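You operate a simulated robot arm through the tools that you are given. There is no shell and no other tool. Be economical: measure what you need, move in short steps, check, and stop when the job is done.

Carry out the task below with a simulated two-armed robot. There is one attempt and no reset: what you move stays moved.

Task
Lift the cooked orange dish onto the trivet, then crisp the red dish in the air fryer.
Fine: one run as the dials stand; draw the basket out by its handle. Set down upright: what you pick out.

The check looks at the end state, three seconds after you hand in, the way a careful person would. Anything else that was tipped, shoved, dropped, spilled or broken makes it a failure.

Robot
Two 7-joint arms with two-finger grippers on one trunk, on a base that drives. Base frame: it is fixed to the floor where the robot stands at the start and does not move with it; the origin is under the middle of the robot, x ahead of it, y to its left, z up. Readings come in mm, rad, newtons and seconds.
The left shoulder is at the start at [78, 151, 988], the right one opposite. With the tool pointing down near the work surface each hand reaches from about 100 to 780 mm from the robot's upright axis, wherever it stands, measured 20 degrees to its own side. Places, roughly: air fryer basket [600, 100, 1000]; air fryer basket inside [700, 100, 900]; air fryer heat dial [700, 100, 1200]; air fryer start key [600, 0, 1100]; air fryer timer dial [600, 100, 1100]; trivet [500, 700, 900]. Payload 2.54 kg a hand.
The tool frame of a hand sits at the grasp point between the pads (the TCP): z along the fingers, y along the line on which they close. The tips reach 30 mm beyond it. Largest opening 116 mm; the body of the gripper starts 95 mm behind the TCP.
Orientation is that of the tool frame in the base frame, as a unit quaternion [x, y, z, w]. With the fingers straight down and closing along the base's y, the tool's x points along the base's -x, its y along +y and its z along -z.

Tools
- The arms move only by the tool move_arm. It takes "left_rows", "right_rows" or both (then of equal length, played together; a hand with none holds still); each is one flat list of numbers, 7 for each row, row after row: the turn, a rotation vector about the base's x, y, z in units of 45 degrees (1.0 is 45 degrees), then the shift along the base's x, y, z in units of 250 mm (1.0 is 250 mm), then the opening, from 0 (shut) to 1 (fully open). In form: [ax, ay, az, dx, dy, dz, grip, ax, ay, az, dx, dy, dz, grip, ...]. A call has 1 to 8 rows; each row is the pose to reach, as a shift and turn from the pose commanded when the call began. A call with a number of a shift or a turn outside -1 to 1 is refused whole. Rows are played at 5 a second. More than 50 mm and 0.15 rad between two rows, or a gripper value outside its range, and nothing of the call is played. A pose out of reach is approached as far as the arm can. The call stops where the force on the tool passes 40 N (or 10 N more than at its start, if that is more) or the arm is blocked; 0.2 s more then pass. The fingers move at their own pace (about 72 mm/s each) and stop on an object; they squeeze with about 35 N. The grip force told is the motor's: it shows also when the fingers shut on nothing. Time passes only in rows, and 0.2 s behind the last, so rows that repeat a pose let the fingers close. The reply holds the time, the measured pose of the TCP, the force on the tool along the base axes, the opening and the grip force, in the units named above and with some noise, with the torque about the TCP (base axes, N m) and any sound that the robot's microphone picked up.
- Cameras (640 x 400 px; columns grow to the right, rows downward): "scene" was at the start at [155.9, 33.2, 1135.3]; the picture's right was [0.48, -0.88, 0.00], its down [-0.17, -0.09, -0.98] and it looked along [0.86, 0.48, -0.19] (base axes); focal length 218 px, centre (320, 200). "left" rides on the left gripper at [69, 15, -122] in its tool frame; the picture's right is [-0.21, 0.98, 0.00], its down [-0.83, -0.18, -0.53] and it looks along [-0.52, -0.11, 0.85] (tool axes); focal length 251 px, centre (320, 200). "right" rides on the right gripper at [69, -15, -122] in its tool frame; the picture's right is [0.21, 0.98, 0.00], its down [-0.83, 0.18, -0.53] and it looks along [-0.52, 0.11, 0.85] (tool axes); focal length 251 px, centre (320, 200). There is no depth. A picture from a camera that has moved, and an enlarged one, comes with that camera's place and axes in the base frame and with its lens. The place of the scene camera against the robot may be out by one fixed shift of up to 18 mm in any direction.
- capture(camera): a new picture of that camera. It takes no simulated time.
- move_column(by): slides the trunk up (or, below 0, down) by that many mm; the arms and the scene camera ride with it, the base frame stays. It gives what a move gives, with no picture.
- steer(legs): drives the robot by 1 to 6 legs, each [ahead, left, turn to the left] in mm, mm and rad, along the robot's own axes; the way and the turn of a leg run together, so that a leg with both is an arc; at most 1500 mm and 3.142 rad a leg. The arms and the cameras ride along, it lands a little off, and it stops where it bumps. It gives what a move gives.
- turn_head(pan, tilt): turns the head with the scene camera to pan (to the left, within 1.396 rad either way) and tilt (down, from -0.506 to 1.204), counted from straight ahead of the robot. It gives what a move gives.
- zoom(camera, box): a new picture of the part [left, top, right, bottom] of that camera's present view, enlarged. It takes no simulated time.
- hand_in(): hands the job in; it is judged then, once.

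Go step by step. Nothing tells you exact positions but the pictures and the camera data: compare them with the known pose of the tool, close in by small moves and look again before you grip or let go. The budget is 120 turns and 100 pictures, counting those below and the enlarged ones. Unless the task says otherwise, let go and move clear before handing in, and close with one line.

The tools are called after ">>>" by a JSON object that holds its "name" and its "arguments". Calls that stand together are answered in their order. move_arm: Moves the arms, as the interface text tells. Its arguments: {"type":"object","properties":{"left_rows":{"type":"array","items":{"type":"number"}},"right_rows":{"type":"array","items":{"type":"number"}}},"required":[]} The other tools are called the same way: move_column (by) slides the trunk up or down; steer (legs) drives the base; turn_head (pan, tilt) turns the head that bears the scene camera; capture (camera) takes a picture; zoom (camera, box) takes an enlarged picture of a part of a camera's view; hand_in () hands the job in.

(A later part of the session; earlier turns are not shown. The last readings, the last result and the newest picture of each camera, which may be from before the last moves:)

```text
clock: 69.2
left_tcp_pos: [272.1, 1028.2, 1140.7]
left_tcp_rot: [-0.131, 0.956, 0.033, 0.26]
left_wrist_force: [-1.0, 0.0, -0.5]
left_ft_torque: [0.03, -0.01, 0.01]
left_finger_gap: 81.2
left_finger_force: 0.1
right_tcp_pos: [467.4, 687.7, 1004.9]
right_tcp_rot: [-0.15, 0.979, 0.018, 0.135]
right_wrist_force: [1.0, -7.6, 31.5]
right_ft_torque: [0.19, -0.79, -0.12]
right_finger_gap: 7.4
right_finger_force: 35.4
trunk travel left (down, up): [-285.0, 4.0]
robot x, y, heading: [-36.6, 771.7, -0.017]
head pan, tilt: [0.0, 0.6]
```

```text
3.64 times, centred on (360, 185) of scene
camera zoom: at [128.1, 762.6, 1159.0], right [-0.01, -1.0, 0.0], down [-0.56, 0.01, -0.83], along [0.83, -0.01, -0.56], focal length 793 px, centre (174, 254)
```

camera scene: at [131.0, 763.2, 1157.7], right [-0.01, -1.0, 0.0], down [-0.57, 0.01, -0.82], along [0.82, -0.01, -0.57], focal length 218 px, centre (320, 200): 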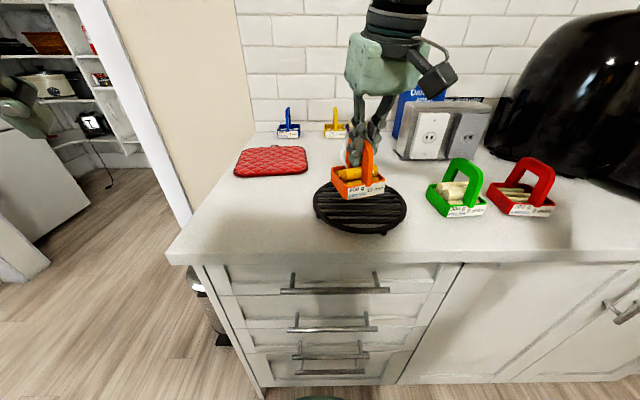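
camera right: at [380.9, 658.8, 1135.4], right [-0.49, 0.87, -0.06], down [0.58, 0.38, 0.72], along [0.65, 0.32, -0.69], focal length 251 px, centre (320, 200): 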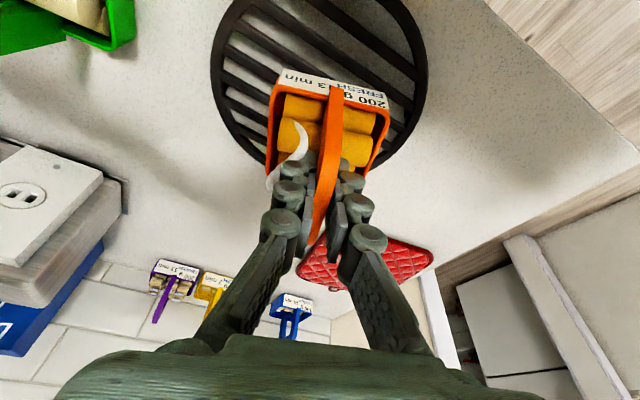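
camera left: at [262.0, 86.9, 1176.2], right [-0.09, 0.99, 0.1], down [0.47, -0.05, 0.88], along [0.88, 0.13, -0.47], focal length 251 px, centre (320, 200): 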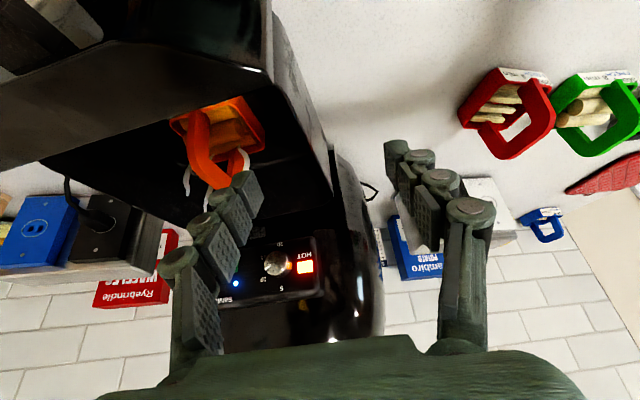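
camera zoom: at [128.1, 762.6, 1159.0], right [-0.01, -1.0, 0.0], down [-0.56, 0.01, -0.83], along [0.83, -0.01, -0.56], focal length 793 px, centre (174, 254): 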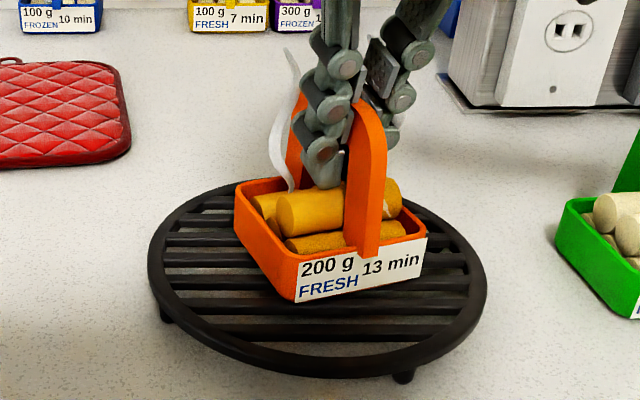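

It has landed on the trivet with some pressing force. I'll ease up to unload, open, and retreat upward.

>>> {"name": "move_arm", "arguments": {"right_rows": [0, 0, 0, 0, 0.0, 0.025, 0, 0, 0, 0, 0, 0.0, 0.025, 0]}}

```text
clock: 69.8
left_tcp_pos: [273.5, 1028.6, 1138.7]
left_tcp_rot: [-0.13, 0.956, 0.032, 0.26]
left_wrist_force: [0.0, 0.5, -0.3]
left_ft_torque: [0.01, -0.01, 0.02]
left_finger_gap: 81.0
left_finger_force: 0.1
right_tcp_pos: [467.3, 689.0, 1003.7]
right_tcp_rot: [-0.152, 0.98, 0.017, 0.127]
right_wrist_force: [7.9, -3.3, 13.0]
right_ft_torque: [-0.04, -0.03, -0.05]
right_finger_gap: 7.8
right_finger_force: 34.6
trunk travel left (down, up): [-285.0, 4.0]
robot x, y, heading: [-31.5, 775.1, -0.01]
head pan, tilt: [0.0, 0.6]
```

>>> {"name": "move_arm", "arguments": {"right_rows": [0, 0, 0, 0, 0.0, 0.007, 0, 0, 0, 0, 0, 0.0, 0.007, 0.35, 0, 0, 0, 0, 0, 0.007, 0.35, 0, 0, 0, 0, 0, 0.1, 0.35, 0, 0, 0, 0, 0, 0.25, 0.35, 0, 0, 0, 0, 0, 0.4, 0.35]}}

>>> {"name": "capture", "arguments": {"camera": "right"}}

>>> {"name": "capture", "arguments": {"camera": "scene"}}

```text
clock: 71.2
left_tcp_pos: [274.0, 1028.3, 1139.0]
left_tcp_rot: [-0.13, 0.956, 0.033, 0.259]
left_wrist_force: [0.1, 0.2, 0.0]
left_ft_torque: [-0.01, 0.0, 0.01]
left_finger_gap: 81.5
left_finger_force: 0.1
right_tcp_pos: [467.6, 688.7, 1102.8]
right_tcp_rot: [-0.151, 0.98, 0.017, 0.126]
right_wrist_force: [0.5, -0.6, 0.2]
right_ft_torque: [-0.02, -0.03, 0.01]
right_finger_gap: 40.6
right_finger_force: 0.1
trunk travel left (down, up): [-285.0, 4.0]
robot x, y, heading: [-33.2, 775.6, -0.014]
head pan, tilt: [0.0, 0.6]
```

```text
37 pictures are left
camera right: at [380.3, 645.8, 1205.6], right [-0.49, 0.87, -0.06], down [0.58, 0.38, 0.72], along [0.65, 0.32, -0.69], focal length 251 px, centre (320, 200)
```

right: 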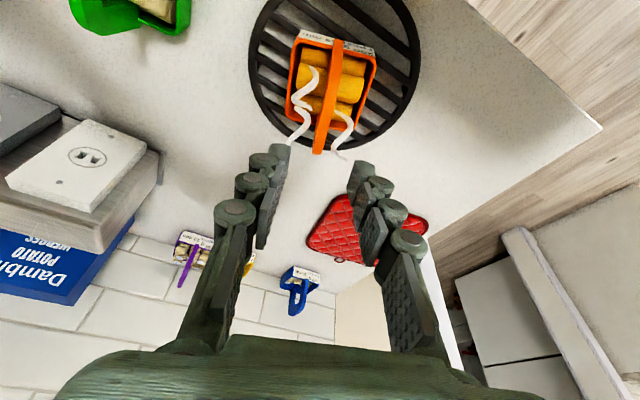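

```text
36 pictures are left
camera scene: at [130.4, 763.3, 1157.7], right [-0.01, -1.0, 0.0], down [-0.56, 0.01, -0.83], along [0.83, -0.01, -0.56], focal length 218 px, centre (320, 200)
```

scene: 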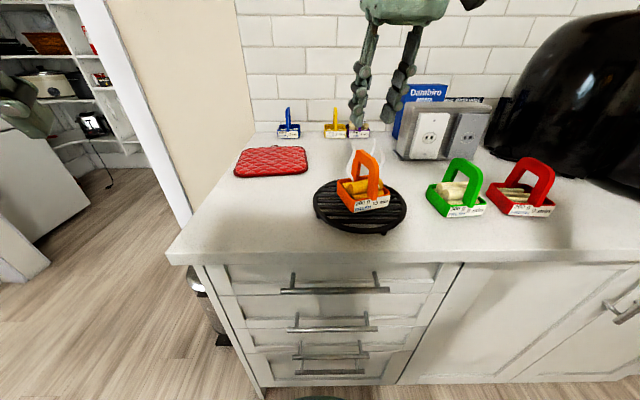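

The orange dish sits upright on the trivet. Next is the red dish, so I'll drive right 300 mm to put the right hand above it.

>>> {"name": "steer", "arguments": {"legs": [[0, -300, 0]]}}

>>> {"name": "capture", "arguments": {"camera": "right"}}

```text
clock: 74.5
left_tcp_pos: [271.4, 735.1, 1139.4]
left_tcp_rot: [-0.129, 0.957, 0.032, 0.259]
left_wrist_force: [-0.2, -0.8, -0.3]
left_ft_torque: [-0.01, -0.01, -0.03]
left_finger_gap: 81.4
left_finger_force: 0.0
right_tcp_pos: [463.1, 395.9, 1103.7]
right_tcp_rot: [-0.15, 0.98, 0.016, 0.127]
right_wrist_force: [-0.9, 0.1, 1.0]
right_ft_torque: [0.01, -0.01, 0.02]
right_finger_gap: 40.3
right_finger_force: 0.0
trunk travel left (down, up): [-285.0, 4.0]
robot x, y, heading: [-40.6, 485.0, -0.019]
head pan, tilt: [0.0, 0.6]
```

```text
35 pictures are left
camera right: at [376.0, 352.9, 1205.4], right [-0.49, 0.87, -0.06], down [0.58, 0.38, 0.73], along [0.65, 0.32, -0.69], focal length 251 px, centre (320, 200)
```

right: 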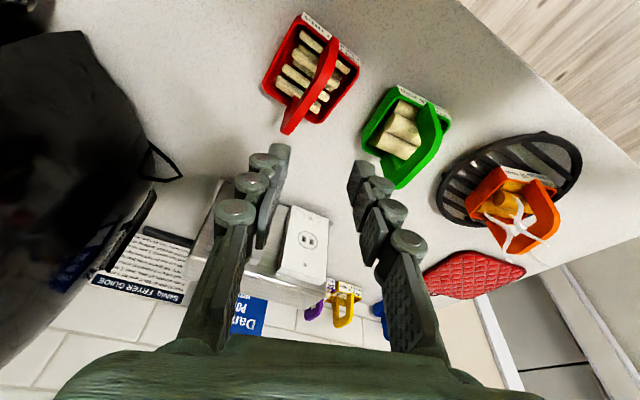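

>>> {"name": "zoom", "arguments": {"camera": "right", "box": [240, 0, 380, 150]}}

```text
2.67 times, centred on (310, 75) of right
camera zoom: at [376.0, 352.9, 1205.4], right [-0.49, 0.87, -0.06], down [0.58, 0.38, 0.73], along [0.65, 0.32, -0.69], focal length 670 px, centre (347, 533)
```

zoom: 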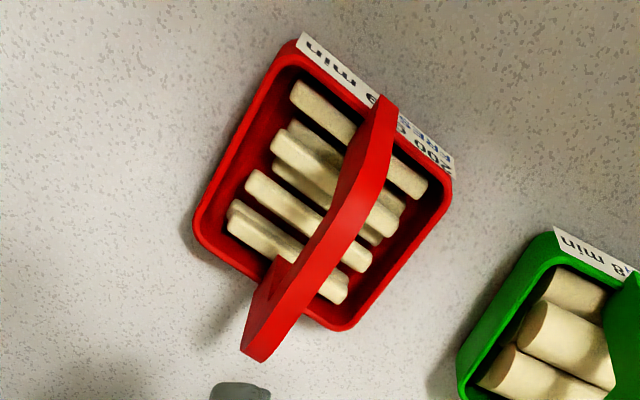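

The red bar's middle is near [471, 378] with about −5° yaw. I'll turn the hand to match and go lower for another sighting.

>>> {"name": "move_arm", "arguments": {"right_rows": [0, 0, -0.17, 0.012, -0.02, -0.05, 0.5, 0, 0, -0.34, 0.024, -0.04, -0.1, 0.5, 0, 0, -0.5, 0.036, -0.068, -0.16, 0.5]}}

>>> {"name": "capture", "arguments": {"camera": "right"}}

```text
clock: 75.3
left_tcp_pos: [271.1, 735.3, 1138.3]
left_tcp_rot: [-0.129, 0.957, 0.033, 0.259]
left_wrist_force: [0.1, 0.5, -0.4]
left_ft_torque: [-0.01, 0.01, 0.0]
left_finger_gap: 81.3
left_finger_force: 0.1
right_tcp_pos: [474.7, 377.7, 1064.3]
right_tcp_rot: [0.045, 0.991, -0.009, 0.127]
right_wrist_force: [0.6, 0.0, -0.5]
right_ft_torque: [0.0, 0.0, 0.0]
right_finger_gap: 58.0
right_finger_force: 0.1
trunk travel left (down, up): [-285.0, 4.0]
robot x, y, heading: [-35.9, 483.1, -0.015]
head pan, tilt: [0.0, 0.6]
```

```text
33 pictures are left
camera right: at [377.0, 372.8, 1166.5], right [-0.12, 0.99, -0.06], down [0.68, 0.13, 0.73], along [0.73, 0.04, -0.69], focal length 251 px, centre (320, 200)
```

right: 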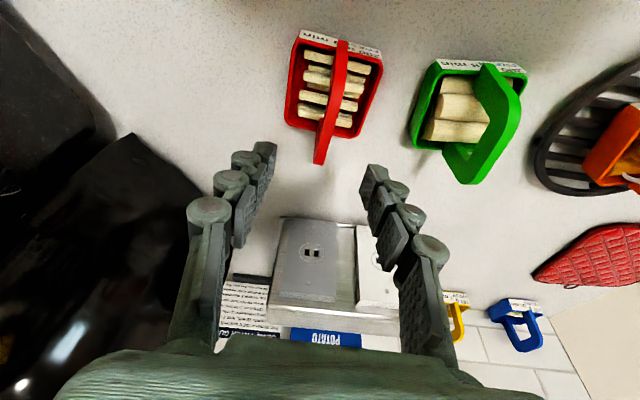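

>>> {"name": "move_arm", "arguments": {"right_rows": [0, 0, 0, 0.01, 0.004, -0.1, 0.5, 0, 0, 0, 0.02, 0.006, -0.2, 0.5]}}

>>> {"name": "capture", "arguments": {"camera": "right"}}

```text
clock: 76.0
left_tcp_pos: [270.8, 735.8, 1138.5]
left_tcp_rot: [-0.13, 0.957, 0.033, 0.259]
left_wrist_force: [0.1, 0.3, -0.2]
left_ft_torque: [0.02, 0.04, 0.01]
left_finger_gap: 80.9
left_finger_force: 0.1
right_tcp_pos: [478.1, 380.6, 1015.2]
right_tcp_rot: [0.043, 0.991, -0.008, 0.128]
right_wrist_force: [-0.1, 1.3, -0.2]
right_ft_torque: [-0.02, 0.0, -0.02]
right_finger_gap: 58.0
right_finger_force: 0.0
trunk travel left (down, up): [-285.0, 4.0]
robot x, y, heading: [-34.8, 483.7, -0.015]
head pan, tilt: [0.0, 0.6]
```

```text
32 pictures are left
camera right: at [380.7, 374.9, 1115.9], right [-0.12, 0.99, -0.06], down [0.68, 0.13, 0.73], along [0.73, 0.05, -0.69], focal length 251 px, centre (320, 200)
```

right: 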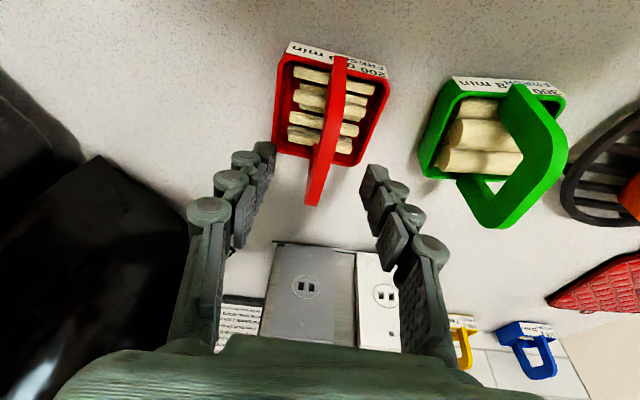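

The bar top triangulates to z≈1001. I'll descend to 993 and grip.

>>> {"name": "move_arm", "arguments": {"right_rows": [0, 0, 0, -0.016, -0.006, -0.05, 0.5, 0, 0, 0, -0.016, -0.006, -0.088, 0.5, 0, 0, 0, -0.016, -0.006, -0.088, 0, 0, 0, 0, -0.016, -0.006, -0.088, 0, 0, 0, 0, -0.016, -0.006, -0.088, 0]}}

>>> {"name": "capture", "arguments": {"camera": "right"}}

```text
clock: 77.2
left_tcp_pos: [271.1, 735.5, 1139.3]
left_tcp_rot: [-0.13, 0.956, 0.033, 0.259]
left_wrist_force: [-0.2, 0.0, -0.7]
left_ft_torque: [-0.01, 0.01, 0.02]
left_finger_gap: 81.0
left_finger_force: 0.1
right_tcp_pos: [475.2, 377.6, 990.0]
right_tcp_rot: [0.043, 0.991, -0.009, 0.127]
right_wrist_force: [-0.3, 3.7, 0.2]
right_ft_torque: [0.14, -0.05, 0.1]
right_finger_gap: 6.7
right_finger_force: 34.9
trunk travel left (down, up): [-285.0, 4.0]
robot x, y, heading: [-36.7, 485.5, -0.014]
head pan, tilt: [0.0, 0.6]
```

```text
31 pictures are left
camera right: at [376.5, 373.1, 1093.6], right [-0.12, 0.99, -0.06], down [0.68, 0.13, 0.72], along [0.73, 0.05, -0.69], focal length 251 px, centre (320, 200)
```

right: 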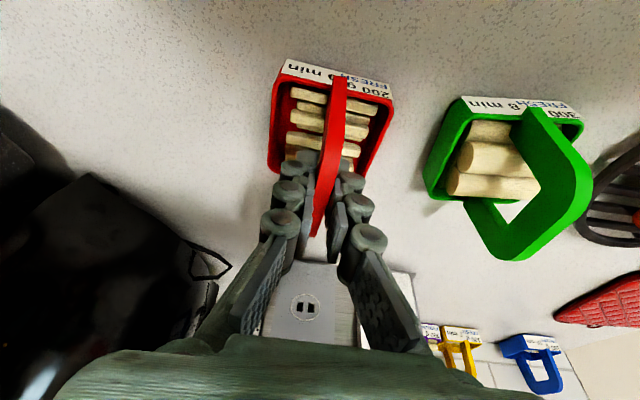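

Gripped. I'll lift it straight up.

>>> {"name": "move_arm", "arguments": {"right_rows": [0, 0, 0, 0, 0, 0.1, 0, 0, 0, 0, 0, 0, 0.25, 0, 0, 0, 0, 0, 0, 0.4, 0, 0, 0, 0, -0.03, -0.03, 0.55, 0, 0, 0, 0, -0.06, -0.1, 0.68, 0, 0, 0, 0, -0.1, -0.2, 0.78, 0, 0, 0, 0, -0.1, -0.32, 0.79, 0]}}

>>> {"name": "capture", "arguments": {"camera": "scene"}}

```text
clock: 78.8
left_tcp_pos: [270.3, 735.7, 1138.4]
left_tcp_rot: [-0.129, 0.956, 0.034, 0.26]
left_wrist_force: [-0.4, -0.5, 0.3]
left_ft_torque: [-0.01, 0.01, 0.04]
left_finger_gap: 81.2
left_finger_force: 0.0
right_tcp_pos: [449.1, 297.1, 1187.9]
right_tcp_rot: [0.044, 0.991, -0.008, 0.127]
right_wrist_force: [-0.2, -0.2, -4.7]
right_ft_torque: [0.03, 0.03, -0.01]
right_finger_gap: 6.8
right_finger_force: 34.9
trunk travel left (down, up): [-285.0, 4.0]
robot x, y, heading: [-35.3, 484.3, -0.017]
head pan, tilt: [0.0, 0.6]
```

```text
30 pictures are left
camera scene: at [126.5, 470.2, 1157.7], right [-0.02, -1.0, 0.0], down [-0.57, 0.01, -0.82], along [0.82, -0.01, -0.57], focal length 218 px, centre (320, 200)
```

scene: 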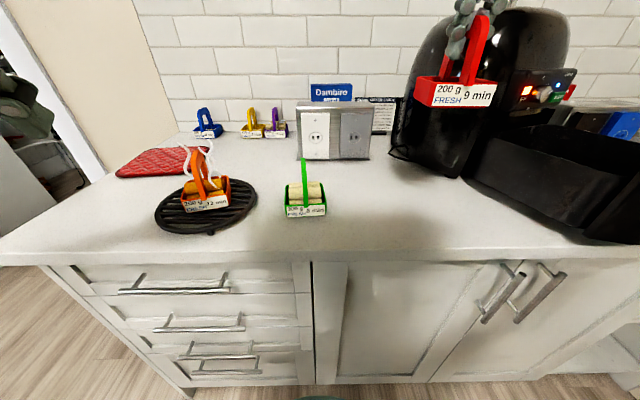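

The red dish is lifted. I'll drive right to bring it above the basket.

>>> {"name": "steer", "arguments": {"legs": [[-25, -280, 0.015]]}}

>>> {"name": "capture", "arguments": {"camera": "right"}}

>>> {"name": "capture", "arguments": {"camera": "scene"}}

```text
clock: 82.0
left_tcp_pos: [240.2, 461.5, 1137.3]
left_tcp_rot: [-0.136, 0.956, 0.034, 0.259]
left_wrist_force: [-0.4, -0.9, -0.2]
left_ft_torque: [0.01, -0.01, -0.03]
left_finger_gap: 81.4
left_finger_force: 0.1
right_tcp_pos: [423.4, 25.9, 1187.8]
right_tcp_rot: [0.037, 0.991, -0.009, 0.128]
right_wrist_force: [-0.3, -0.2, -3.5]
right_ft_torque: [0.05, 0.04, 0.01]
right_finger_gap: 6.8
right_finger_force: 34.8
trunk travel left (down, up): [-285.0, 4.0]
robot x, y, heading: [-61.0, 203.3, -0.001]
head pan, tilt: [0.0, 0.6]
```

```text
29 pictures are left
camera right: at [326.2, 19.7, 1289.5], right [-0.13, 0.99, -0.06], down [0.68, 0.14, 0.72], along [0.73, 0.06, -0.69], focal length 251 px, centre (320, 200)
```

right: 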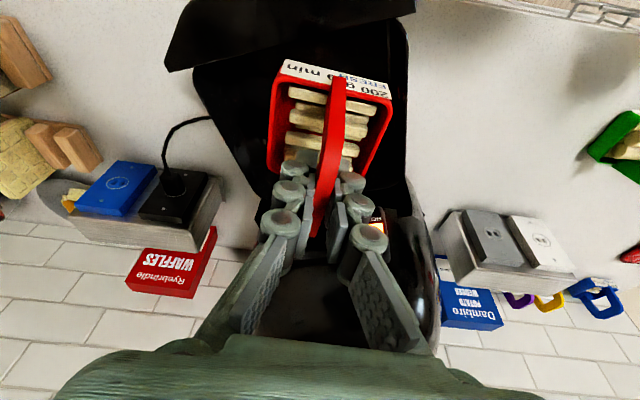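

```text
28 pictures are left
camera scene: at [98.9, 194.0, 1157.7], right [0.0, -1.0, 0.0], down [-0.57, 0.0, -0.82], along [0.82, 0.0, -0.57], focal length 218 px, centre (320, 200)
```

scene: 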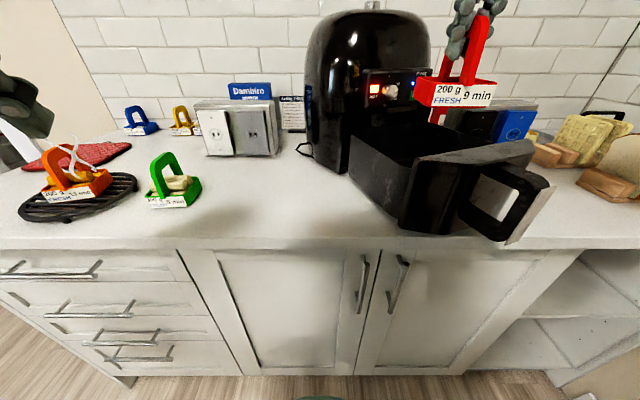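

The dish is aligned over the basket; its centre target is (487, 16). I'll turn it to the basket's yaw, move over, and go part way down.

>>> {"name": "move_arm", "arguments": {"right_rows": [0, 0, 0.14, 0.09, -0.01, 0, 0, 0, 0, 0.28, 0.18, -0.025, 0, 0, 0, 0, 0.42, 0.255, -0.04, 0, 0, 0, 0, 0.42, 0.255, -0.04, -0.12, 0, 0, 0, 0.42, 0.255, -0.04, -0.24, 0]}}

>>> {"name": "capture", "arguments": {"camera": "right"}}

>>> {"name": "capture", "arguments": {"camera": "scene"}}

```text
clock: 83.2
left_tcp_pos: [239.3, 460.6, 1138.6]
left_tcp_rot: [-0.135, 0.956, 0.034, 0.258]
left_wrist_force: [0.0, -0.7, -0.2]
left_ft_torque: [0.04, -0.01, 0.01]
left_finger_gap: 81.5
left_finger_force: 0.1
right_tcp_pos: [487.5, 16.0, 1126.4]
right_tcp_rot: [-0.126, 0.984, 0.013, 0.128]
right_wrist_force: [0.5, 0.0, -4.4]
right_ft_torque: [0.01, -0.02, -0.01]
right_finger_gap: 6.8
right_finger_force: 35.1
trunk travel left (down, up): [-285.0, 4.0]
robot x, y, heading: [-62.5, 209.7, 0.0]
head pan, tilt: [0.0, 0.6]
```

```text
27 pictures are left
camera right: at [398.9, -22.1, 1229.1], right [-0.45, 0.89, -0.06], down [0.59, 0.35, 0.72], along [0.67, 0.29, -0.69], focal length 251 px, centre (320, 200)
```

right: 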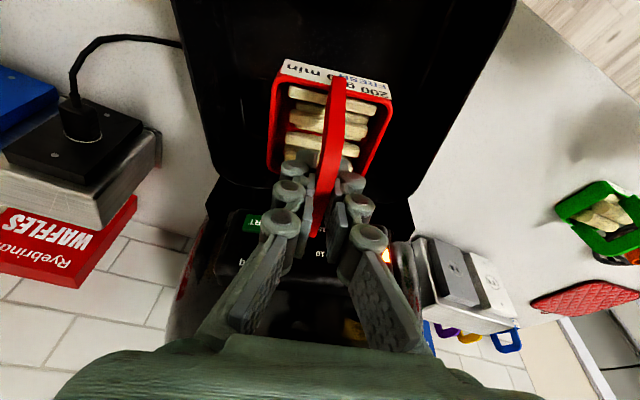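

```text
26 pictures are left
camera scene: at [99.2, 194.0, 1157.7], right [0.0, -1.0, 0.0], down [-0.57, 0.0, -0.82], along [0.82, 0.0, -0.57], focal length 218 px, centre (320, 200)
```

scene: 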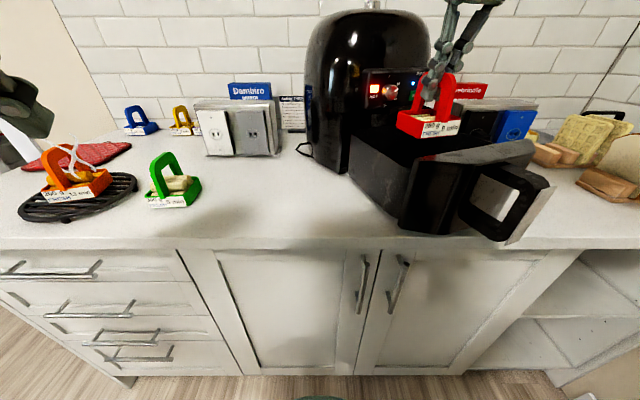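

It's centred within the basket walls. I'll lower it in.

>>> {"name": "move_arm", "arguments": {"right_rows": [0, 0, 0, 0, 0, -0.14, 0, 0, 0, 0, 0, 0, -0.28, 0, 0, 0, 0, 0, 0, -0.38, 0, 0, 0, 0, 0, 0, -0.41, 0, 0, 0, 0, 0, 0, -0.425, 0]}}

```text
clock: 84.4
left_tcp_pos: [239.2, 461.3, 1138.4]
left_tcp_rot: [-0.135, 0.956, 0.034, 0.259]
left_wrist_force: [-0.3, -0.4, 0.8]
left_ft_torque: [0.01, -0.03, -0.04]
left_finger_gap: 81.2
left_finger_force: 0.1
right_tcp_pos: [487.3, 16.5, 1022.2]
right_tcp_rot: [-0.126, 0.984, 0.013, 0.128]
right_wrist_force: [1.5, -2.1, 2.8]
right_ft_torque: [0.02, 0.22, 0.05]
right_finger_gap: 6.6
right_finger_force: 35.5
trunk travel left (down, up): [-285.0, 4.0]
robot x, y, heading: [-60.3, 206.9, -0.004]
head pan, tilt: [0.0, 0.6]
```

The force shows contact with the basket floor. I'll open, then lift away.

>>> {"name": "move_arm", "arguments": {"right_rows": [0, 0, 0, 0, 0, -0.006, 0, 0, 0, 0, 0, 0, -0.006, 0.35, 0, 0, 0, 0, 0, -0.006, 0.35, 0, 0, 0, 0, 0, 0.1, 0.35, 0, 0, 0, 0, 0, 0.28, 0.35, 0, 0, 0, -0.0, 0, 0.46, 0.35]}}

>>> {"name": "capture", "arguments": {"camera": "right"}}

```text
clock: 85.8
left_tcp_pos: [238.7, 461.1, 1139.2]
left_tcp_rot: [-0.136, 0.956, 0.035, 0.259]
left_wrist_force: [1.1, -0.9, 0.7]
left_ft_torque: [0.02, -0.05, 0.02]
left_finger_gap: 81.3
left_finger_force: 0.1
right_tcp_pos: [485.2, 15.0, 1137.3]
right_tcp_rot: [-0.126, 0.984, 0.013, 0.127]
right_wrist_force: [-0.1, -0.5, 0.3]
right_ft_torque: [-0.01, 0.0, 0.03]
right_finger_gap: 40.6
right_finger_force: 0.0
trunk travel left (down, up): [-285.0, 4.0]
robot x, y, heading: [-64.3, 205.0, -0.004]
head pan, tilt: [0.0, 0.6]
```

```text
25 pictures are left
camera right: at [396.8, -22.4, 1238.8], right [-0.45, 0.89, -0.06], down [0.59, 0.35, 0.73], along [0.67, 0.29, -0.69], focal length 251 px, centre (320, 200)
```

right: 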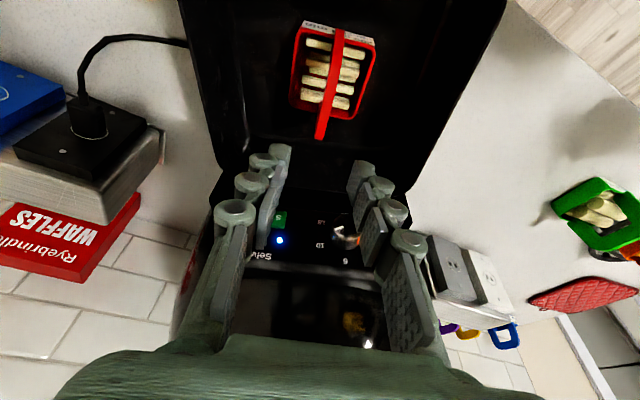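

The red dish stands upright in the basket. Now I'll back the robot off so the right hand can reach the handle, tilted to match the basket's 15° yaw.

>>> {"name": "steer", "arguments": {"legs": [[-215, 0, 0]]}}

>>> {"name": "move_arm", "arguments": {"right_rows": [0.045, -0.17, 0, 0, -0.05, 0, 0.6, 0.09, -0.34, 0, 0, -0.1, 0, 0.6, 0.135, -0.51, 0, 0, -0.15, 0, 0.6, 0.18, -0.68, 0, 0.0, -0.2, -0.05, 0.6, 0.225, -0.85, 0, 0, -0.25, -0.1, 0.6, 0.259, -0.966, 0, 0, -0.3, -0.15, 0.6]}}

>>> {"name": "capture", "arguments": {"camera": "right"}}

>>> {"name": "capture", "arguments": {"camera": "scene"}}

```text
clock: 87.5
left_tcp_pos: [21.3, 461.6, 1138.8]
left_tcp_rot: [-0.138, 0.955, 0.035, 0.259]
left_wrist_force: [0.0, -0.1, 0.7]
left_ft_torque: [-0.01, -0.03, 0.0]
left_finger_gap: 81.2
left_finger_force: 0.0
right_tcp_pos: [271.0, 17.3, 1137.3]
right_tcp_rot: [-0.129, 0.983, 0.014, 0.128]
right_wrist_force: [0.1, 0.5, 0.7]
right_ft_torque: [0.02, 0.0, -0.03]
right_finger_gap: 40.7
right_finger_force: 0.1
trunk travel left (down, up): [-285.0, 4.0]
robot x, y, heading: [-282.9, 206.6, 0.001]
head pan, tilt: [0.0, 0.6]
```

```text
clock: 88.9
left_tcp_pos: [22.5, 462.0, 1139.0]
left_tcp_rot: [-0.138, 0.955, 0.036, 0.259]
left_wrist_force: [-0.3, 0.6, 0.4]
left_ft_torque: [0.0, 0.03, 0.0]
left_finger_gap: 81.4
left_finger_force: 0.2
right_tcp_pos: [271.7, -58.1, 1100.6]
right_tcp_rot: [-0.112, 0.859, 0.065, 0.495]
right_wrist_force: [-0.2, -1.3, -0.1]
right_ft_torque: [0.03, 0.03, 0.01]
right_finger_gap: 69.6
right_finger_force: 0.1
trunk travel left (down, up): [-285.0, 4.0]
robot x, y, heading: [-283.4, 204.6, 0.002]
head pan, tilt: [0.0, 0.6]
```

```text
24 pictures are left
camera right: at [140.9, -108.1, 1102.2], right [-0.35, 0.92, -0.19], down [-0.09, 0.16, 0.98], along [0.93, 0.36, 0.03], focal length 251 px, centre (320, 200)
```

right: 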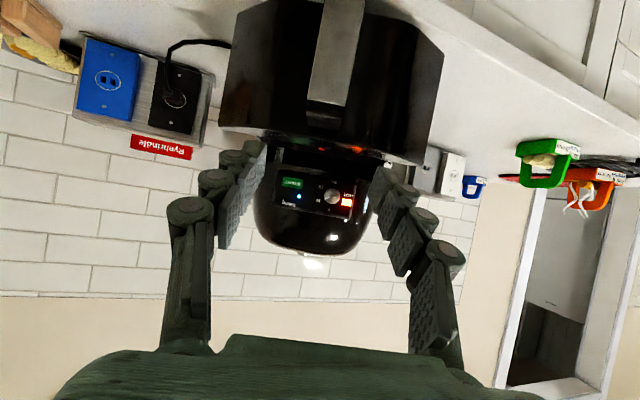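

```text
23 pictures are left
camera scene: at [-118.0, 194.2, 1157.8], right [0.0, -1.0, 0.0], down [-0.56, 0.0, -0.83], along [0.83, 0.0, -0.56], focal length 218 px, centre (320, 200)
```

scene: 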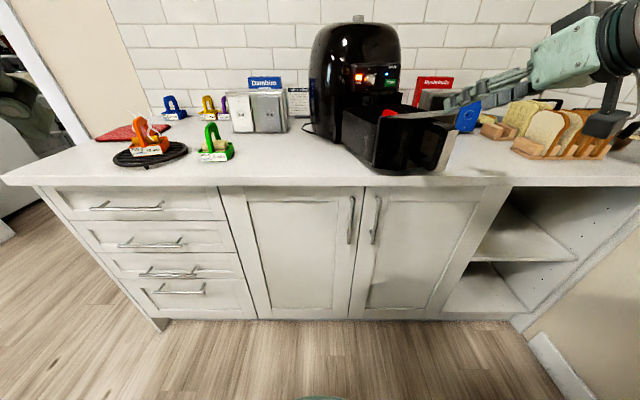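

The handle top is near (305, −52, 1040), straight ahead of the hand. I'll lower the open fingers to straddle it, then check before closing.

>>> {"name": "move_arm", "arguments": {"right_rows": [0, 0, 0, -0.06, -0.02, -0.14, 0.7, 0, 0, 0, -0.06, -0.02, -0.28, 0.7, 0, 0, 0, -0.06, -0.02, -0.41, 0.7]}}

>>> {"name": "capture", "arguments": {"camera": "right"}}

```text
clock: 89.7
left_tcp_pos: [22.6, 461.1, 1139.3]
left_tcp_rot: [-0.137, 0.956, 0.034, 0.258]
left_wrist_force: [-0.1, -0.2, -0.3]
left_ft_torque: [0.0, 0.0, 0.0]
left_finger_gap: 81.1
left_finger_force: 0.1
right_tcp_pos: [255.9, -62.2, 996.3]
right_tcp_rot: [-0.11, 0.86, 0.062, 0.494]
right_wrist_force: [-0.4, 0.1, 0.0]
right_ft_torque: [-0.03, 0.02, 0.01]
right_finger_gap: 80.9
right_finger_force: 0.1
trunk travel left (down, up): [-285.0, 4.0]
robot x, y, heading: [-277.4, 204.5, 0.0]
head pan, tilt: [0.0, 0.6]
```

```text
22 pictures are left
camera right: at [125.9, -112.5, 999.5], right [-0.35, 0.92, -0.19], down [-0.09, 0.17, 0.98], along [0.93, 0.36, 0.02], focal length 251 px, centre (320, 200)
```

right: 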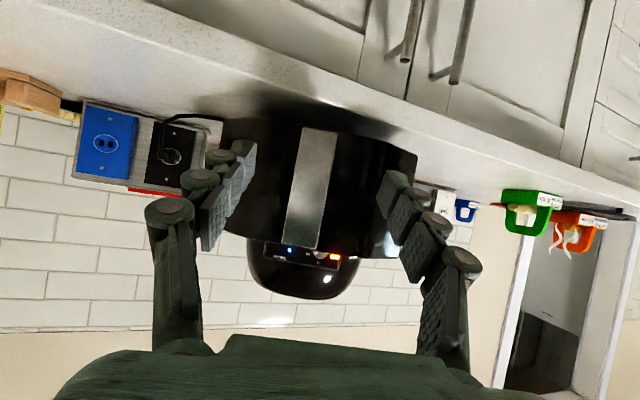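

Handle confirmed at (303, −52), same height as before. I'll advance and close on it.

>>> {"name": "move_arm", "arguments": {"right_rows": [0, 0, 0, 0.1, 0.02, 0, 0.7, 0, 0, 0, 0.2, 0.042, 0, 0.7, 0, 0, 0, 0.208, 0.042, 0, 0.0, 0, 0, 0, 0.208, 0.042, 0, 0, 0, 0, 0, 0.208, 0.042, 0, 0, 0, 0, 0, 0.208, 0.042, 0, 0]}}

>>> {"name": "capture", "arguments": {"camera": "right"}}

```text
clock: 91.1
left_tcp_pos: [21.5, 462.1, 1138.5]
left_tcp_rot: [-0.137, 0.956, 0.035, 0.258]
left_wrist_force: [0.1, 0.0, -0.4]
left_ft_torque: [0.03, 0.0, 0.0]
left_finger_gap: 80.8
left_finger_force: 0.1
right_tcp_pos: [308.4, -50.4, 995.2]
right_tcp_rot: [-0.11, 0.861, 0.063, 0.493]
right_wrist_force: [-0.8, 3.4, -0.5]
right_ft_torque: [0.72, -0.09, 0.47]
right_finger_gap: 27.9
right_finger_force: 34.6
trunk travel left (down, up): [-285.0, 4.0]
robot x, y, heading: [-279.3, 205.9, -0.002]
head pan, tilt: [0.0, 0.6]
```

```text
21 pictures are left
camera right: at [177.2, -101.4, 999.4], right [-0.35, 0.92, -0.19], down [-0.09, 0.16, 0.98], along [0.93, 0.36, 0.02], focal length 251 px, centre (320, 200)
```

right: 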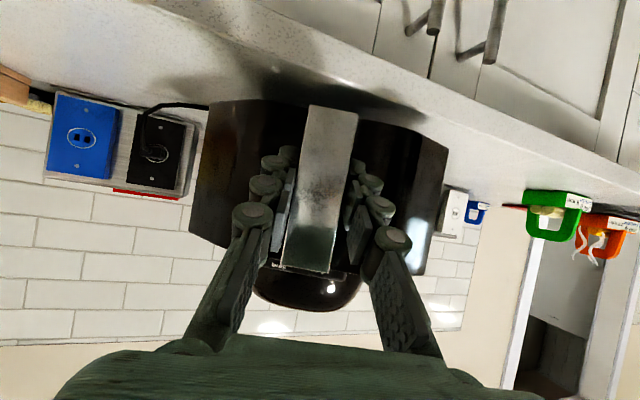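

>>> {"name": "turn_head", "arguments": {"pan": -0.15, "tilt": 0.45}}

>>> {"name": "zoom", "arguments": {"camera": "scene", "box": [250, 60, 410, 200]}}

```text
clock: 91.8
left_tcp_pos: [20.9, 461.8, 1138.0]
left_tcp_rot: [-0.138, 0.956, 0.035, 0.258]
left_wrist_force: [-0.7, 1.0, 0.3]
left_ft_torque: [-0.01, 0.01, 0.01]
left_finger_gap: 81.0
left_finger_force: 0.1
right_tcp_pos: [307.7, -52.4, 996.0]
right_tcp_rot: [-0.11, 0.86, 0.062, 0.494]
right_wrist_force: [-1.5, 3.8, 0.0]
right_ft_torque: [0.78, -0.04, 0.45]
right_finger_gap: 27.7
right_finger_force: 35.1
trunk travel left (down, up): [-285.0, 4.0]
robot x, y, heading: [-278.2, 207.7, 0.003]
head pan, tilt: [-0.15, 0.45]
```

```text
2.86 times, centred on (330, 130) of scene
camera zoom: at [-115.5, 181.4, 1171.3], right [-0.15, -0.99, 0.0], down [-0.43, 0.06, -0.9], along [0.89, -0.13, -0.44], focal length 623 px, centre (291, 400)
```

zoom: 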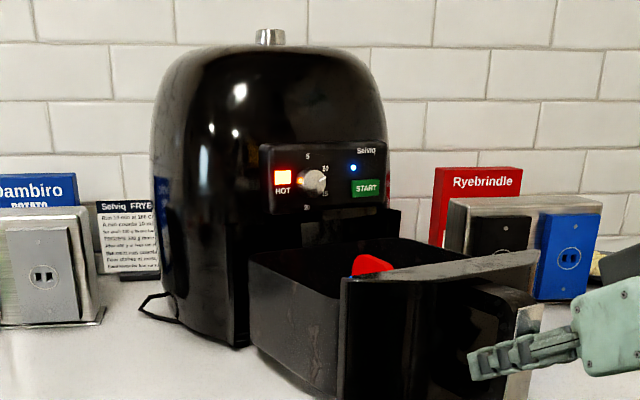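

The basket's rear end is at or just out of the fryer mouth, with the tub yawed about 18°. I'll straighten it in small arcs about its rear, watching the forces.

>>> {"name": "move_arm", "arguments": {"right_rows": [0, 0, -0.05, -0.01, 0.047, 0, 0, 0, 0, -0.1, -0.018, 0.094, 0, 0, 0, 0, -0.15, -0.026, 0.142, 0, 0, 0, 0, -0.2, -0.032, 0.19, 0, 0]}}

>>> {"name": "zoom", "arguments": {"camera": "scene", "box": [250, 60, 410, 200]}}

```text
clock: 92.8
left_tcp_pos: [22.1, 461.2, 1139.8]
left_tcp_rot: [-0.138, 0.956, 0.036, 0.258]
left_wrist_force: [-0.4, -0.3, 0.2]
left_ft_torque: [0.03, 0.02, -0.02]
left_finger_gap: 81.1
left_finger_force: 0.0
right_tcp_pos: [301.3, -6.9, 995.6]
right_tcp_rot: [-0.042, 0.867, 0.023, 0.497]
right_wrist_force: [3.8, -11.1, 0.3]
right_ft_torque: [-0.08, 0.55, 0.14]
right_finger_gap: 28.0
right_finger_force: 35.2
trunk travel left (down, up): [-285.0, 4.0]
robot x, y, heading: [-279.9, 205.7, 0.002]
head pan, tilt: [-0.15, 0.45]
```

```text
2.86 times, centred on (330, 130) of scene
camera zoom: at [-115.2, 180.1, 1171.2], right [-0.15, -0.99, 0.0], down [-0.43, 0.06, -0.9], along [0.89, -0.13, -0.44], focal length 623 px, centre (291, 400)
```

zoom: 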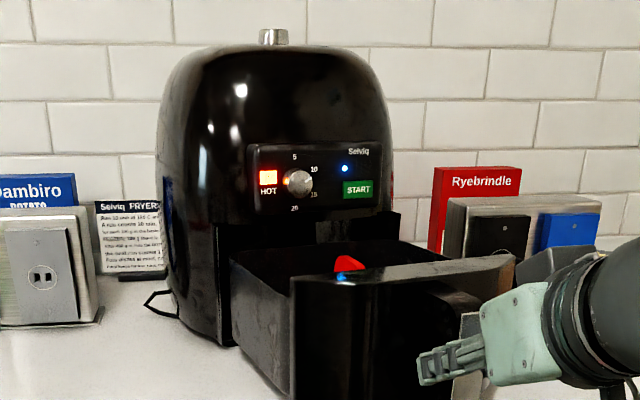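

This shows the fryer and drawer turning together, so the earlier drag had yawed the whole fryer about its centre near (720, 86). I'll carry the handle along that arc back to its original line, (290, 85) at zero yaw.

>>> {"name": "move_arm", "arguments": {"right_rows": [0, 0, -0.03, -0.008, 0.05, 0, 0, 0, 0, -0.06, -0.016, 0.1, 0, 0, 0, 0, -0.09, -0.022, 0.15, 0, 0, 0, 0, -0.115, -0.028, 0.2, 0, 0, 0, 0, -0.14, -0.032, 0.25, 0, 0, 0, 0, -0.165, -0.036, 0.3, 0, 0, 0, 0, -0.165, -0.036, 0.3, 0, 0]}}

>>> {"name": "zoom", "arguments": {"camera": "scene", "box": [250, 60, 410, 200]}}

```text
clock: 94.4
left_tcp_pos: [22.1, 461.7, 1139.2]
left_tcp_rot: [-0.137, 0.955, 0.036, 0.259]
left_wrist_force: [-0.1, 1.1, -0.1]
left_ft_torque: [-0.02, 0.01, 0.01]
left_finger_gap: 81.2
left_finger_force: 0.0
right_tcp_pos: [291.7, 70.2, 996.2]
right_tcp_rot: [0.014, 0.867, -0.008, 0.497]
right_wrist_force: [0.0, -12.1, 2.9]
right_ft_torque: [0.22, -0.21, 0.24]
right_finger_gap: 27.1
right_finger_force: 34.8
trunk travel left (down, up): [-285.0, 4.0]
robot x, y, heading: [-280.7, 205.6, 0.002]
head pan, tilt: [-0.15, 0.45]
```

```text
2.86 times, centred on (330, 130) of scene
camera zoom: at [-115.8, 179.9, 1171.4], right [-0.15, -0.99, 0.0], down [-0.43, 0.07, -0.9], along [0.89, -0.13, -0.44], focal length 623 px, centre (291, 400)
```

zoom: 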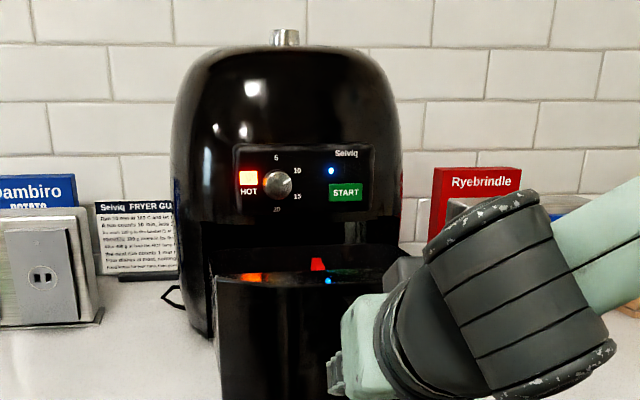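

The fryer is nearly back; its panel still reads about 12 mm right of the original. I'll nudge the handle a bit more left, then compare.

>>> {"name": "move_arm", "arguments": {"right_rows": [0, 0, -0.01, -0.002, 0.03, 0, 0, 0, 0, -0.02, -0.002, 0.06, 0, 0, 0, 0, -0.02, -0.002, 0.08, 0, 0, 0, 0, -0.02, -0.002, 0.08, 0, 0]}}

>>> {"name": "zoom", "arguments": {"camera": "scene", "box": [250, 60, 410, 200]}}

```text
clock: 95.4
left_tcp_pos: [21.6, 460.0, 1139.1]
left_tcp_rot: [-0.137, 0.956, 0.035, 0.258]
left_wrist_force: [-0.1, -0.1, 0.5]
left_ft_torque: [0.01, 0.0, 0.01]
left_finger_gap: 81.3
left_finger_force: 0.1
right_tcp_pos: [291.6, 88.7, 994.9]
right_tcp_rot: [0.02, 0.867, -0.011, 0.497]
right_wrist_force: [-2.0, -14.2, 2.4]
right_ft_torque: [-0.09, 0.22, 0.0]
right_finger_gap: 26.7
right_finger_force: 34.5
trunk travel left (down, up): [-285.0, 4.0]
robot x, y, heading: [-277.8, 203.0, -0.001]
head pan, tilt: [-0.15, 0.45]
```

```text
2.86 times, centred on (330, 130) of scene
camera zoom: at [-115.7, 179.6, 1171.3], right [-0.15, -0.99, 0.0], down [-0.43, 0.07, -0.9], along [0.89, -0.13, -0.44], focal length 623 px, centre (291, 400)
```

zoom: 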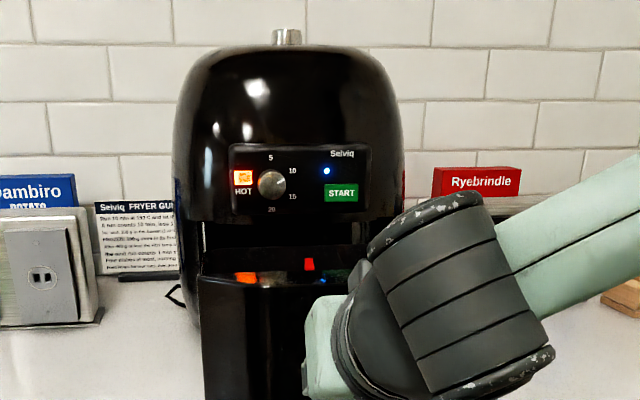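

The fryer is back to within about 10 mm and square on. Now I'll push the drawer in along x, easing the sideways load.

>>> {"name": "move_arm", "arguments": {"right_rows": [0, 0, 0.01, 0.02, -0.03, 0, 0, 0, 0, 0.02, 0.1, -0.04, 0, 0, 0, 0, 0.02, 0.18, -0.045, 0, 0, 0, 0, 0.02, 0.26, -0.05, 0, 0, 0, 0, 0.02, 0.34, -0.052, 0, 0, 0, 0, 0.02, 0.42, -0.055, 0, 0, 0, 0, 0.02, 0.5, -0.055, 0, 0]}}

>>> {"name": "zoom", "arguments": {"camera": "scene", "box": [250, 60, 410, 200]}}

```text
clock: 97.0
left_tcp_pos: [21.0, 464.0, 1137.6]
left_tcp_rot: [-0.138, 0.955, 0.034, 0.259]
left_wrist_force: [0.0, 0.2, 0.3]
left_ft_torque: [-0.02, 0.0, 0.01]
left_finger_gap: 81.3
left_finger_force: 0.0
right_tcp_pos: [417.3, 79.0, 996.5]
right_tcp_rot: [0.013, 0.867, -0.009, 0.498]
right_wrist_force: [1.1, 13.8, 0.0]
right_ft_torque: [0.36, 0.42, 0.25]
right_finger_gap: 26.8
right_finger_force: 35.2
trunk travel left (down, up): [-285.0, 4.0]
robot x, y, heading: [-282.6, 205.5, -0.002]
head pan, tilt: [-0.15, 0.45]
```

```text
2.86 times, centred on (330, 130) of scene
camera zoom: at [-114.8, 182.3, 1171.3], right [-0.15, -0.99, 0.0], down [-0.43, 0.06, -0.9], along [0.89, -0.13, -0.44], focal length 623 px, centre (291, 400)
```

zoom: 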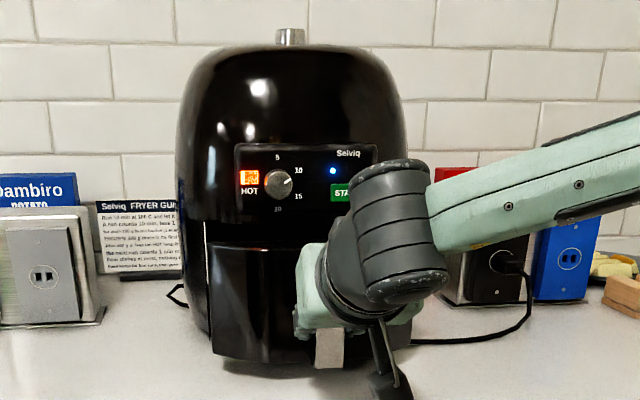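

It's sliding in well. I'll relieve the side load and continue pushing as far as the arm reaches.

>>> {"name": "move_arm", "arguments": {"right_rows": [0, 0, 0, 0.02, 0.02, 0, 0, 0, 0, 0, 0.08, 0.025, 0, 0, 0, 0, 0, 0.14, 0.025, 0, 0, 0, 0, 0, 0.2, 0.025, 0, 0, 0, 0, 0, 0.26, 0.025, 0, 0]}}

```text
clock: 98.2
left_tcp_pos: [22.0, 459.5, 1140.0]
left_tcp_rot: [-0.136, 0.956, 0.035, 0.258]
left_wrist_force: [0.3, -0.7, 0.6]
left_ft_torque: [-0.02, 0.01, 0.03]
left_finger_gap: 81.5
left_finger_force: 0.0
right_tcp_pos: [481.7, 77.8, 996.0]
right_tcp_rot: [0.016, 0.867, -0.009, 0.497]
right_wrist_force: [1.0, -14.2, 0.8]
right_ft_torque: [-0.16, -0.19, -0.06]
right_finger_gap: 27.0
right_finger_force: 34.6
trunk travel left (down, up): [-285.0, 4.0]
robot x, y, heading: [-284.3, 205.9, 0.0]
head pan, tilt: [-0.15, 0.45]
```

>>> {"name": "move_arm", "arguments": {"right_rows": [0, 0, 0, 0.03, -0.012, 0, 0, 0, 0, 0, 0.08, -0.015, 0, 0, 0, 0, 0, 0.13, -0.015, 0, 0, 0, 0, 0, 0.18, -0.015, 0, 0, 0, 0, 0, 0.22, -0.015, 0, 0, 0, 0, 0, 0.24, -0.015, 0, 0]}}

>>> {"name": "zoom", "arguments": {"camera": "scene", "box": [250, 60, 410, 200]}}

```text
clock: 99.6
left_tcp_pos: [21.1, 461.2, 1138.6]
left_tcp_rot: [-0.137, 0.956, 0.035, 0.258]
left_wrist_force: [0.4, -0.1, 0.4]
left_ft_torque: [-0.01, -0.02, -0.02]
left_finger_gap: 81.1
left_finger_force: 0.2
right_tcp_pos: [511.8, 53.9, 998.8]
right_tcp_rot: [0.014, 0.868, -0.01, 0.496]
right_wrist_force: [-14.9, 6.9, 0.2]
right_ft_torque: [0.47, 0.31, 0.46]
right_finger_gap: 27.8
right_finger_force: 35.0
right hand out of reach, approached as far as the arm can: row 1, 2, 3, 4, 5, 6
trunk travel left (down, up): [-285.0, 4.0]
robot x, y, heading: [-281.1, 205.2, 0.004]
head pan, tilt: [-0.15, 0.45]
```

```text
2.86 times, centred on (330, 130) of scene
camera zoom: at [-115.6, 181.2, 1171.2], right [-0.15, -0.99, 0.0], down [-0.43, 0.06, -0.9], along [0.89, -0.13, -0.44], focal length 623 px, centre (291, 400)
```

zoom: 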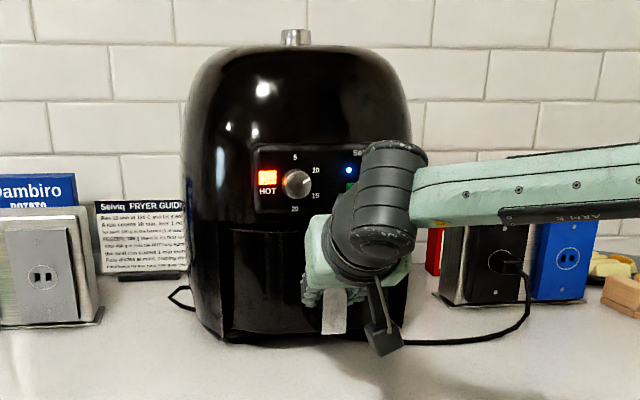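

I hit the reach limit, which pulled the handle about 25 mm sideways and turned the fryer slightly. I'll release, back off straight, drive closer, then re-grip to correct it.

>>> {"name": "move_arm", "arguments": {"right_rows": [0, 0, 0, 0, 0, 0, 0.7, 0, 0, 0, 0, 0, 0, 0.7, 0, 0, 0, 0, 0, 0, 0.7, 0, 0, 0, -0.15, -0.005, 0, 0.7, 0, 0, 0, -0.3, -0.01, 0, 0.7, 0, 0, 0, -0.45, -0.01, 0, 0.7, 0, 0, 0, -0.6, -0.01, 0, 0.7, 0, 0, 0, -0.75, -0.01, 0, 0.7]}}

>>> {"name": "steer", "arguments": {"legs": [[130, 0, 0]]}}

>>> {"name": "capture", "arguments": {"camera": "right"}}

>>> {"name": "zoom", "arguments": {"camera": "scene", "box": [250, 40, 450, 220]}}

```text
clock: 101.4
left_tcp_pos: [20.4, 462.2, 1138.4]
left_tcp_rot: [-0.137, 0.956, 0.035, 0.259]
left_wrist_force: [-0.7, 0.6, 0.9]
left_ft_torque: [0.0, -0.02, 0.03]
left_finger_gap: 81.1
left_finger_force: 0.1
right_tcp_pos: [325.0, 53.1, 1001.1]
right_tcp_rot: [0.014, 0.867, -0.009, 0.499]
right_wrist_force: [-0.2, 0.4, 1.1]
right_ft_torque: [0.02, 0.0, -0.04]
right_finger_gap: 81.5
right_finger_force: 0.0
trunk travel left (down, up): [-285.0, 4.0]
robot x, y, heading: [-279.5, 207.3, -0.003]
head pan, tilt: [-0.15, 0.45]
```

```text
clock: 102.7
left_tcp_pos: [154.4, 462.1, 1139.3]
left_tcp_rot: [-0.137, 0.956, 0.034, 0.258]
left_wrist_force: [-0.1, -0.4, 1.4]
left_ft_torque: [-0.02, 0.04, 0.01]
left_finger_gap: 81.3
left_finger_force: 0.0
right_tcp_pos: [459.5, 52.4, 998.9]
right_tcp_rot: [0.013, 0.867, -0.008, 0.497]
right_wrist_force: [0.9, -0.8, -0.3]
right_ft_torque: [-0.01, -0.01, -0.03]
right_finger_gap: 81.2
right_finger_force: 0.0
trunk travel left (down, up): [-285.0, 4.0]
robot x, y, heading: [-149.2, 206.2, -0.003]
head pan, tilt: [-0.15, 0.45]
```

```text
14 pictures are left
camera right: at [319.9, 42.7, 1003.0], right [-0.08, 0.98, -0.19], down [-0.04, 0.18, 0.98], along [1.0, 0.08, 0.02], focal length 251 px, centre (320, 200)
```

right: 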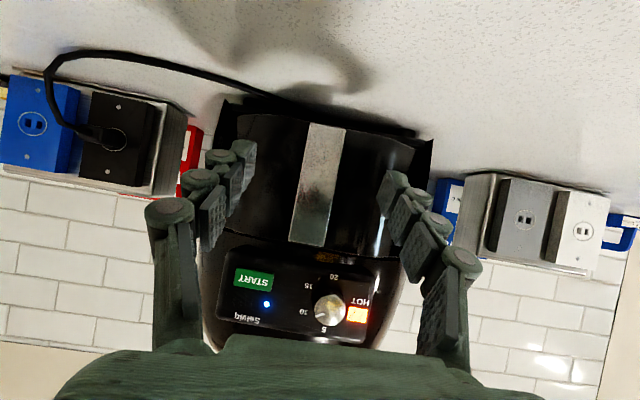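

```text
2.22 times, centred on (350, 130) of scene
camera zoom: at [16.9, 181.0, 1171.2], right [-0.15, -0.99, 0.0], down [-0.43, 0.06, -0.9], along [0.89, -0.13, -0.44], focal length 484 px, centre (253, 356)
```

zoom: 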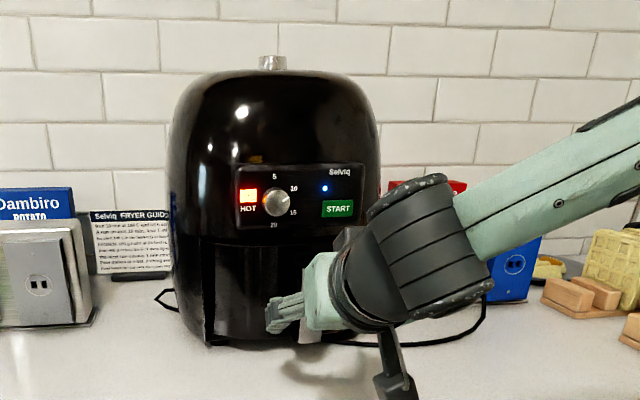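

Comparing camera sightings, the fryer now sits about 20 mm nearer and 29 mm right of its original spot, and the drawer is nearly closed. I'll grip the handle and push it home to its original closed pose (538, 86).

>>> {"name": "move_arm", "arguments": {"right_rows": [0, 0, 0, 0.1, 0, 0, 0.7, 0, 0, 0, 0.19, 0.002, 0, 0.7, 0, 0, 0, 0.195, 0.002, 0, 0.0, 0, 0, 0, 0.195, 0.002, 0, 0, 0, 0, 0, 0.195, 0.002, 0, 0, 0, 0, 0, 0.195, 0.002, 0, 0]}}

>>> {"name": "move_arm", "arguments": {"right_rows": [0, 0, 0, 0.03, 0.01, 0, 0, 0, 0, -0.01, 0.06, 0.04, 0, 0, 0, 0, -0.02, 0.08, 0.07, 0, 0, 0, 0, -0.03, 0.1, 0.1, 0, 0, 0, 0, -0.03, 0.12, 0.13, 0, 0, 0, 0, -0.03, 0.12, 0.13, 0, 0]}}

>>> {"name": "zoom", "arguments": {"camera": "scene", "box": [250, 40, 450, 220]}}

```text
clock: 104.1
left_tcp_pos: [154.0, 461.6, 1138.7]
left_tcp_rot: [-0.137, 0.956, 0.035, 0.258]
left_wrist_force: [-0.9, 0.8, 0.2]
left_ft_torque: [-0.04, -0.01, 0.0]
left_finger_gap: 81.0
left_finger_force: 0.0
right_tcp_pos: [508.1, 54.1, 1000.9]
right_tcp_rot: [0.014, 0.867, -0.009, 0.498]
right_wrist_force: [0.4, 0.5, 0.3]
right_ft_torque: [0.52, 0.16, 0.51]
right_finger_gap: 27.8
right_finger_force: 35.1
trunk travel left (down, up): [-285.0, 4.0]
robot x, y, heading: [-147.6, 206.9, 0.003]
head pan, tilt: [-0.15, 0.45]
```

```text
clock: 105.1
left_tcp_pos: [152.3, 461.7, 1140.4]
left_tcp_rot: [-0.136, 0.956, 0.034, 0.259]
left_wrist_force: [-0.2, 0.7, 0.5]
left_ft_torque: [0.01, -0.01, 0.01]
left_finger_gap: 81.5
left_finger_force: 0.0
right_tcp_pos: [528.7, 74.6, 999.0]
right_tcp_rot: [0.024, 0.867, -0.016, 0.497]
right_wrist_force: [-10.8, -5.5, 3.7]
right_ft_torque: [0.13, -0.03, 0.41]
right_finger_gap: 26.4
right_finger_force: 35.0
trunk travel left (down, up): [-285.0, 4.0]
robot x, y, heading: [-150.7, 207.5, 0.004]
head pan, tilt: [-0.15, 0.45]
stopped in row 5 (right hand): the force on the tool passed its limit at 52 N (the readings are from after the stop); the commanded pose is now the measured one
```

```text
2.22 times, centred on (350, 130) of scene
camera zoom: at [14.4, 180.2, 1171.6], right [-0.15, -0.99, 0.0], down [-0.43, 0.07, -0.9], along [0.89, -0.13, -0.43], focal length 484 px, centre (253, 356)
```

zoom: 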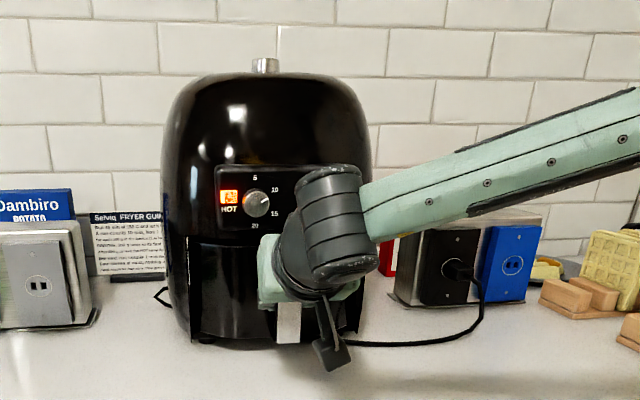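

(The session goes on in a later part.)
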